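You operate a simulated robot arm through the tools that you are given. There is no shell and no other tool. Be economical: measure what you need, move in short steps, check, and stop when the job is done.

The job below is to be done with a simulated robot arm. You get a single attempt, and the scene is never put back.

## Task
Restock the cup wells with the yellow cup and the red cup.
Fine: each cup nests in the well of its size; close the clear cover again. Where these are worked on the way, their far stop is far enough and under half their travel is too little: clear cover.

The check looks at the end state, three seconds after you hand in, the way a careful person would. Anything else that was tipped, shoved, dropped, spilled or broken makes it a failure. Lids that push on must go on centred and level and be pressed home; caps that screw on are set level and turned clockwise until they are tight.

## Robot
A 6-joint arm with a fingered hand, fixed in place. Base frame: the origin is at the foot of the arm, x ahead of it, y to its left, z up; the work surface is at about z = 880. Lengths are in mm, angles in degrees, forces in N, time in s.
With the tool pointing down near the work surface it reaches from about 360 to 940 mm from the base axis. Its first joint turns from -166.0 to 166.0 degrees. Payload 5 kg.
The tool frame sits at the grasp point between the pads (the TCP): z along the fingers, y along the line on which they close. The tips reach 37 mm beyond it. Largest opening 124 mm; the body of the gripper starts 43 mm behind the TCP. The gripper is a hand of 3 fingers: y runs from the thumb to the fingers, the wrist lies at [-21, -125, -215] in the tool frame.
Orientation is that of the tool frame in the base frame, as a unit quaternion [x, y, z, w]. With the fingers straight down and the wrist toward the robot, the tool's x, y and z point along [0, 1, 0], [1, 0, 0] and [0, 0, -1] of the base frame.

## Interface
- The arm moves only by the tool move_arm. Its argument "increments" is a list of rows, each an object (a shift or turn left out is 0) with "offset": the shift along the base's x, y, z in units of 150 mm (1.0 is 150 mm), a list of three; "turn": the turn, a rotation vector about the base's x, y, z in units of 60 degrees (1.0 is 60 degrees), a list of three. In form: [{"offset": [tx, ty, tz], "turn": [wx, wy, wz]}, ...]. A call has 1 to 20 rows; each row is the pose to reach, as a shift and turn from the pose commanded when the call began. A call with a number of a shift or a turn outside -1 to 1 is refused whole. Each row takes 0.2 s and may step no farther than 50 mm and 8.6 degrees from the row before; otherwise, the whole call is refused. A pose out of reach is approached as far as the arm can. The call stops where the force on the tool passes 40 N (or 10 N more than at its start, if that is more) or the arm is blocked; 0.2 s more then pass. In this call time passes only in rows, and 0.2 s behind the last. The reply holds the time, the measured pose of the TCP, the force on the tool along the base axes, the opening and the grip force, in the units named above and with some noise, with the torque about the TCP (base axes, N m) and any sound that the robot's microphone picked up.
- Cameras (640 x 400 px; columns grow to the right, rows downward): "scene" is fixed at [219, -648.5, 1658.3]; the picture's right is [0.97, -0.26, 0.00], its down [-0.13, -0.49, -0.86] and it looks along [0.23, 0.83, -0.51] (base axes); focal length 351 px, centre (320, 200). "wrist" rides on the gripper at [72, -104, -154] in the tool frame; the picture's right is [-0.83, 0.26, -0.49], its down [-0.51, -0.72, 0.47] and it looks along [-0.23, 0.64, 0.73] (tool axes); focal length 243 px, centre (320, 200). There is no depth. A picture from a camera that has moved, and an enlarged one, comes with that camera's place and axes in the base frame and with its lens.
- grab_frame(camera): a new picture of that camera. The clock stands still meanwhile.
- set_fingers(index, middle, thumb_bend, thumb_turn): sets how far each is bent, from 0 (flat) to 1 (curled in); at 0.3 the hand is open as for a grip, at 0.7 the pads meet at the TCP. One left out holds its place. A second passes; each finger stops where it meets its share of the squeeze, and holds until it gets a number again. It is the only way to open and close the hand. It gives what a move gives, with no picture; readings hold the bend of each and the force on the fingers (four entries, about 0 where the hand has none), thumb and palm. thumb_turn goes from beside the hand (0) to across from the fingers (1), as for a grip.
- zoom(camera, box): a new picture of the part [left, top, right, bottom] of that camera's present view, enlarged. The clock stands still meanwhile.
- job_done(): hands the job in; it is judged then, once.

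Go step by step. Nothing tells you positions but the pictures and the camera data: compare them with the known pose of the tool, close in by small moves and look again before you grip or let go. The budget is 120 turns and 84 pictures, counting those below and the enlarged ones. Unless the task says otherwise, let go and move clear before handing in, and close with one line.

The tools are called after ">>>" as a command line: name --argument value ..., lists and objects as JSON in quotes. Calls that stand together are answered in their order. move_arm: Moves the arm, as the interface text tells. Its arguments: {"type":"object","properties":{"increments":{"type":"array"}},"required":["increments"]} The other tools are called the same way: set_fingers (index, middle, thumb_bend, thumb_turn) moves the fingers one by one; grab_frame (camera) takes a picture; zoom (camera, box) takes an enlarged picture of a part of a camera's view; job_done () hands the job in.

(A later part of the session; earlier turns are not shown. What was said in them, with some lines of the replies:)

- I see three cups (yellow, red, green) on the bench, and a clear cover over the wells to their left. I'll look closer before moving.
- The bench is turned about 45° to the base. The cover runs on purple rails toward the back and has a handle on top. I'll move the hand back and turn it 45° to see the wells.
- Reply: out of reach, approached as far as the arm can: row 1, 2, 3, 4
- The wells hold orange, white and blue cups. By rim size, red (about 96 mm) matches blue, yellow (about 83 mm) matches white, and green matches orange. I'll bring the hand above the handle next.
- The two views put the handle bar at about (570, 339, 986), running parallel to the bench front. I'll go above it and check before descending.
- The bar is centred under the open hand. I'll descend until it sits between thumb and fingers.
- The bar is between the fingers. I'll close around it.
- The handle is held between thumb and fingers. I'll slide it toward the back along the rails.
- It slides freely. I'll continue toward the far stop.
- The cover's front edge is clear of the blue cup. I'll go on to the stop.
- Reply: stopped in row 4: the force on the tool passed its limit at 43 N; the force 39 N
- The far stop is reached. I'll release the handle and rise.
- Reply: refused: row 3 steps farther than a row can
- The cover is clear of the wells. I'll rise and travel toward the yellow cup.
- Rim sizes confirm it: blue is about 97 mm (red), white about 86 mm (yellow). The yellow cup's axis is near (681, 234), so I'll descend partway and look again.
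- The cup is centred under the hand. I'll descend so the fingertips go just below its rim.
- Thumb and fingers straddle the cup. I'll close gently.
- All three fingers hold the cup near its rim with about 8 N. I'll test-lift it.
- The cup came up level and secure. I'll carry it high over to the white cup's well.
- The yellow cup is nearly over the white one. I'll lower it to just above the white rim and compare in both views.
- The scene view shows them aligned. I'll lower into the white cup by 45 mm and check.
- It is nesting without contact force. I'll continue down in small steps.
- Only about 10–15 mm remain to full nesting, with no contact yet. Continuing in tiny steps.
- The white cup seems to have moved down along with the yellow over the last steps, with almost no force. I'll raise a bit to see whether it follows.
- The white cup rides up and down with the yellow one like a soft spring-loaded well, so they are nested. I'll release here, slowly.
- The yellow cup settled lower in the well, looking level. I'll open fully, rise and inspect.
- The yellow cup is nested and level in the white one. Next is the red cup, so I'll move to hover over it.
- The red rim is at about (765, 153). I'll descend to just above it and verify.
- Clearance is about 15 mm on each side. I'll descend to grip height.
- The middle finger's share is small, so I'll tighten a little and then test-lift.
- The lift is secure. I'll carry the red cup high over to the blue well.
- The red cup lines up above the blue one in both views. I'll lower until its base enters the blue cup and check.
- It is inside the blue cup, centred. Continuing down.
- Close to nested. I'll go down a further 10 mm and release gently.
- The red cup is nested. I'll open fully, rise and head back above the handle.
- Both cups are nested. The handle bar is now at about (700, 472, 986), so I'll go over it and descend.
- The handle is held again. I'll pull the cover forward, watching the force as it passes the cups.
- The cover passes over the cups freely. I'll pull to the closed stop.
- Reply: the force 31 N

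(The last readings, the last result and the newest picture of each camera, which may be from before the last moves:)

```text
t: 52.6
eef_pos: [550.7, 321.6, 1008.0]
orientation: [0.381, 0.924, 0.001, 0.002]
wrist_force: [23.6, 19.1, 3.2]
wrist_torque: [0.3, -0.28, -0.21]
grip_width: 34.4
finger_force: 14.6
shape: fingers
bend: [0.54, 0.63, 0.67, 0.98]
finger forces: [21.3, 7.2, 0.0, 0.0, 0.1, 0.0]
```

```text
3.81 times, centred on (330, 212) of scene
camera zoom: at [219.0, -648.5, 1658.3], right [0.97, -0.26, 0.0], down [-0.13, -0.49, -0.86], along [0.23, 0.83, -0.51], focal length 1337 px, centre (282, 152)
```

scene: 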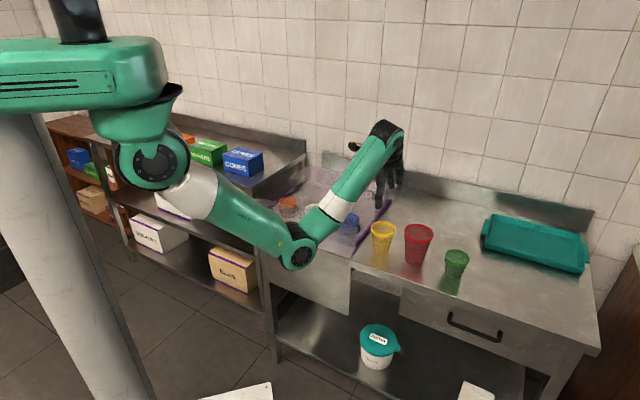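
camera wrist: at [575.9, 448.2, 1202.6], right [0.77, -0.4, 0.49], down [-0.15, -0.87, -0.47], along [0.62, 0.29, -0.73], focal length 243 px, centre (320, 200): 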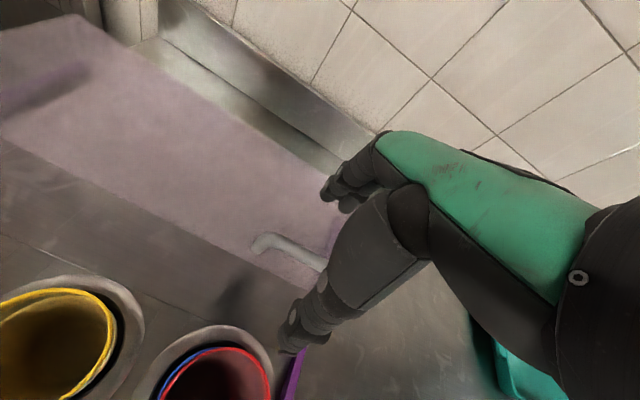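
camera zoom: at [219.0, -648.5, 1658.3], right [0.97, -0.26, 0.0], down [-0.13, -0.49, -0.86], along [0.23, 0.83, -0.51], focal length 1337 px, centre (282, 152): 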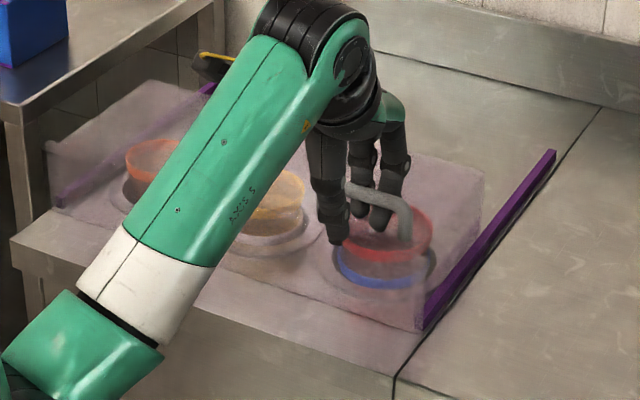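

The closed stop is reached. I'll release, rise clear and check.

>>> set_fingers --index 0.3 --middle 0.3 --thumb_bend 0.3

>>> move_arm --increments '[{"offset": [0, 0, 0.2]}, {"offset": [0, 0, 0.5]}, {"offset": [0, 0, 0.8]}, {"offset": [0, 0, 1]}]'

>>> move_arm --increments '[{"offset": [0.22, -0.22, 0]}, {"offset": [0.44, -0.44, 0]}, {"offset": [0.66, -0.6, 0]}, {"offset": [0.88, -0.6, 0]}]'

>>> zoom --camera "scene" --box '[260, 160, 400, 265]'

>>> grab_frame --camera "wrist"

>>> grab_frame --camera "scene"

```text
t: 53.6
eef_pos: [550.0, 320.6, 1005.2]
orientation: [0.382, 0.924, -0.002, -0.001]
wrist_force: [0.2, 1.5, -0.9]
wrist_torque: [-0.03, 0.01, 0.01]
grip_width: 129.4
finger_force: 0.3
shape: fingers
bend: [0.3, 0.3, 0.3, 0.98]
finger forces: [0.4, 0.0, 0.1, 0.0, 0.0, 0.1]
```

```text
t: 54.6
eef_pos: [550.0, 320.4, 1154.4]
orientation: [0.381, 0.924, -0.002, -0.001]
wrist_force: [-0.1, 0.0, 1.0]
wrist_torque: [-0.02, 0.0, 0.01]
grip_width: 128.7
finger_force: 0.0
shape: fingers
bend: [0.3, 0.3, 0.3, 0.98]
finger forces: [0.0, 0.0, 0.0, 0.1, 0.0, 0.1]
```

```text
t: 55.6
eef_pos: [681.2, 230.8, 1155.5]
orientation: [0.381, 0.924, -0.002, -0.002]
wrist_force: [0.4, 0.1, -0.4]
wrist_torque: [0.0, -0.04, 0.0]
grip_width: 128.9
finger_force: 0.1
shape: fingers
bend: [0.3, 0.3, 0.3, 0.97]
finger forces: [0.0, 0.0, 0.1, 0.0, 0.0, 0.0]
```

```text
3.81 times, centred on (330, 212) of scene
camera zoom: at [219.0, -648.5, 1658.3], right [0.97, -0.26, 0.0], down [-0.13, -0.49, -0.86], along [0.23, 0.83, -0.51], focal length 1337 px, centre (282, 152)
```

zoom: 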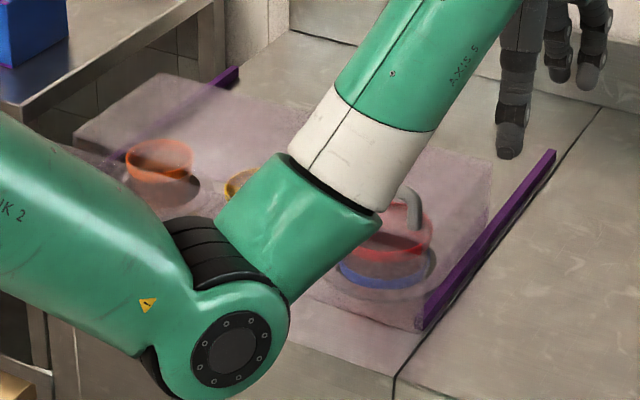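

```text
8 pictures are left
camera wrist: at [556.4, 208.2, 1310.2], right [0.77, -0.4, 0.49], down [-0.15, -0.87, -0.47], along [0.61, 0.29, -0.73], focal length 243 px, centre (320, 200)
```

wrist: 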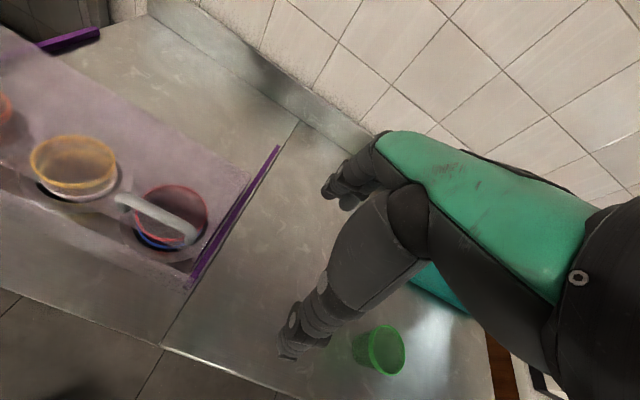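

```text
7 pictures are left
```

scene: 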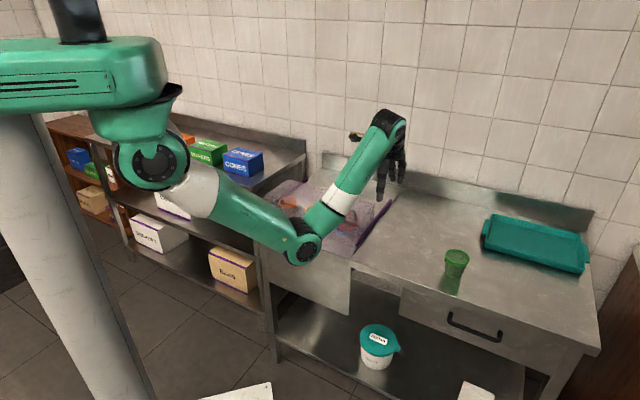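

The cover was dragged back about 20 mm when the fingers opened. I'll go back with the fingers half-bent, hook the bar from behind, pull it to the stop, and rise without moving the fingers.

>>> set_fingers --index 0.48 --middle 0.48 --thumb_bend 0.3

>>> move_arm --increments '[{"offset": [-0.15, 0.22, 0]}, {"offset": [-0.3, 0.43, 0]}, {"offset": [-0.45, 0.65, 0]}, {"offset": [-0.6, 0.86, -0.15]}, {"offset": [-0.6, 0.86, -0.4]}, {"offset": [-0.6, 0.86, -0.67]}]'

>>> grab_frame --camera "wrist"

```text
t: 56.6
eef_pos: [680.4, 232.4, 1155.4]
orientation: [0.382, 0.924, -0.003, -0.001]
wrist_force: [0.8, 0.4, 0.1]
wrist_torque: [0.0, -0.02, -0.04]
grip_width: 101.4
finger_force: 0.1
shape: fingers
bend: [0.48, 0.48, 0.3, 0.97]
finger forces: [0.1, 0.0, 0.0, 0.0, 0.0, 0.0]
```

```text
t: 58.0
eef_pos: [592.5, 359.3, 1052.9]
orientation: [0.381, 0.924, -0.003, 0.001]
wrist_force: [-0.5, -0.3, 0.7]
wrist_torque: [0.05, 0.01, -0.01]
grip_width: 101.2
finger_force: 0.0
shape: fingers
bend: [0.48, 0.48, 0.3, 0.97]
finger forces: [0.0, 0.1, 0.0, 0.0, 0.0, 0.1]
```

```text
6 pictures are left
camera wrist: at [467.7, 335.8, 1207.4], right [0.77, -0.4, 0.49], down [-0.15, -0.87, -0.47], along [0.61, 0.29, -0.73], focal length 243 px, centre (320, 200)
```

wrist: 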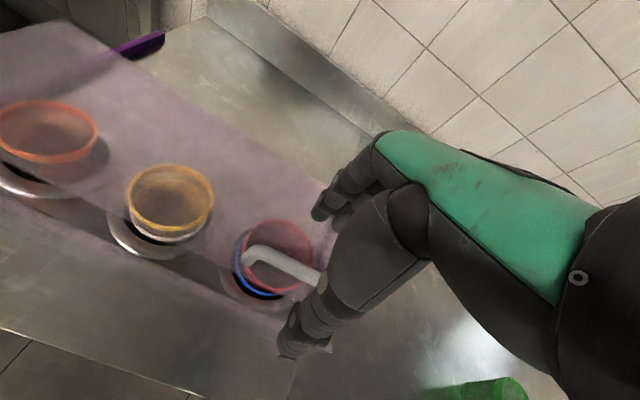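

The bar lies between thumb and fingers. I'll descend and pull forward to the stop.

>>> move_arm --increments '[{"offset": [0, 0, -0.14]}, {"offset": [0, 0, -0.28]}]'

>>> move_arm --increments '[{"offset": [-0.05, -0.05, 0]}, {"offset": [-0.1, -0.1, 0]}, {"offset": [-0.15, -0.15, 0]}, {"offset": [-0.2, -0.2, 0]}, {"offset": [-0.25, -0.25, 0]}, {"offset": [-0.3, -0.3, 0]}]'

>>> move_arm --increments '[{"offset": [-0.02, -0.02, 0]}, {"offset": [-0.04, -0.04, 0]}, {"offset": [-0.06, -0.06, 0]}]'

```text
t: 58.6
eef_pos: [591.5, 358.4, 1011.6]
orientation: [0.382, 0.924, -0.003, -0.001]
wrist_force: [-0.6, -0.2, 0.2]
wrist_torque: [-0.01, -0.02, 0.02]
grip_width: 101.2
finger_force: 0.0
shape: fingers
bend: [0.48, 0.48, 0.3, 0.97]
finger forces: [0.1, 0.1, 0.0, 0.0, 0.0, 0.0]
```

```text
t: 60.0
eef_pos: [546.6, 313.8, 1013.4]
orientation: [0.382, 0.924, -0.002, 0.001]
wrist_force: [3.9, 3.3, -1.5]
wrist_torque: [0.05, -0.02, -0.11]
grip_width: 105.4
finger_force: 2.3
shape: fingers
bend: [0.45, 0.48, 0.3, 0.97]
finger forces: [4.5, 0.0, 0.1, 0.0, 0.0, 0.1]
```

```text
t: 60.8
eef_pos: [537.9, 307.3, 1013.1]
orientation: [0.382, 0.924, -0.001, -0.001]
wrist_force: [18.8, 15.4, -3.2]
wrist_torque: [0.08, -0.15, -0.19]
grip_width: 117.5
finger_force: 10.6
shape: fingers
bend: [0.36, 0.45, 0.3, 0.97]
finger forces: [16.5, 5.6, 0.0, 0.0, 0.0, 0.0]
```

The stop is reached again at about 24 N. I'll back off about 20 mm so nothing touches, then rise straight up and check.

>>> move_arm --increments '[{"offset": [0.05, 0.05, 0]}, {"offset": [0.11, 0.11, 0]}, {"offset": [0.11, 0.11, 0.2]}, {"offset": [0.11, 0.11, 0.5]}, {"offset": [0.11, 0.11, 0.8]}, {"offset": [0.11, 0.11, 1]}]'

>>> zoom --camera "scene" --box '[260, 160, 400, 265]'

```text
t: 62.2
eef_pos: [553.0, 320.7, 1162.7]
orientation: [0.382, 0.924, -0.002, -0.001]
wrist_force: [0.0, -0.4, -0.6]
wrist_torque: [-0.02, 0.0, 0.01]
grip_width: 101.1
finger_force: 0.0
shape: fingers
bend: [0.48, 0.48, 0.3, 0.97]
finger forces: [0.0, 0.0, 0.0, 0.0, 0.0, 0.0]
```

```text
3.81 times, centred on (330, 212) of scene
camera zoom: at [219.0, -648.5, 1658.3], right [0.97, -0.26, 0.0], down [-0.13, -0.49, -0.86], along [0.23, 0.83, -0.51], focal length 1337 px, centre (282, 152)
```

zoom: 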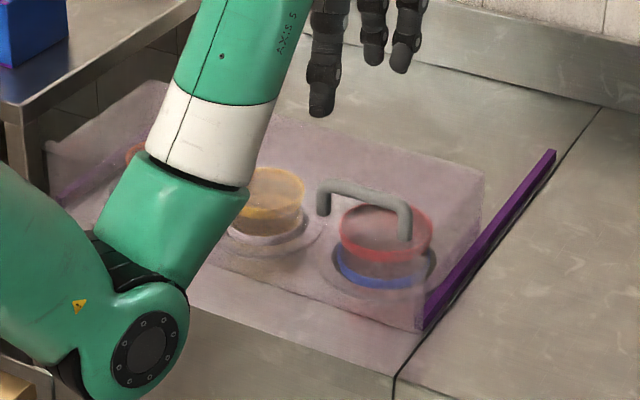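

The cover's corner and handle are back at their original closed position. The yellow cup sits in the white one, the red in the blue, and the hand is clear.

>>> job_done

```text
The job is handed in.
```

I nested the yellow cup in the white cup's well and the red cup in the blue cup's well, then slid the clear cover shut to its stop and moved the hand clear.
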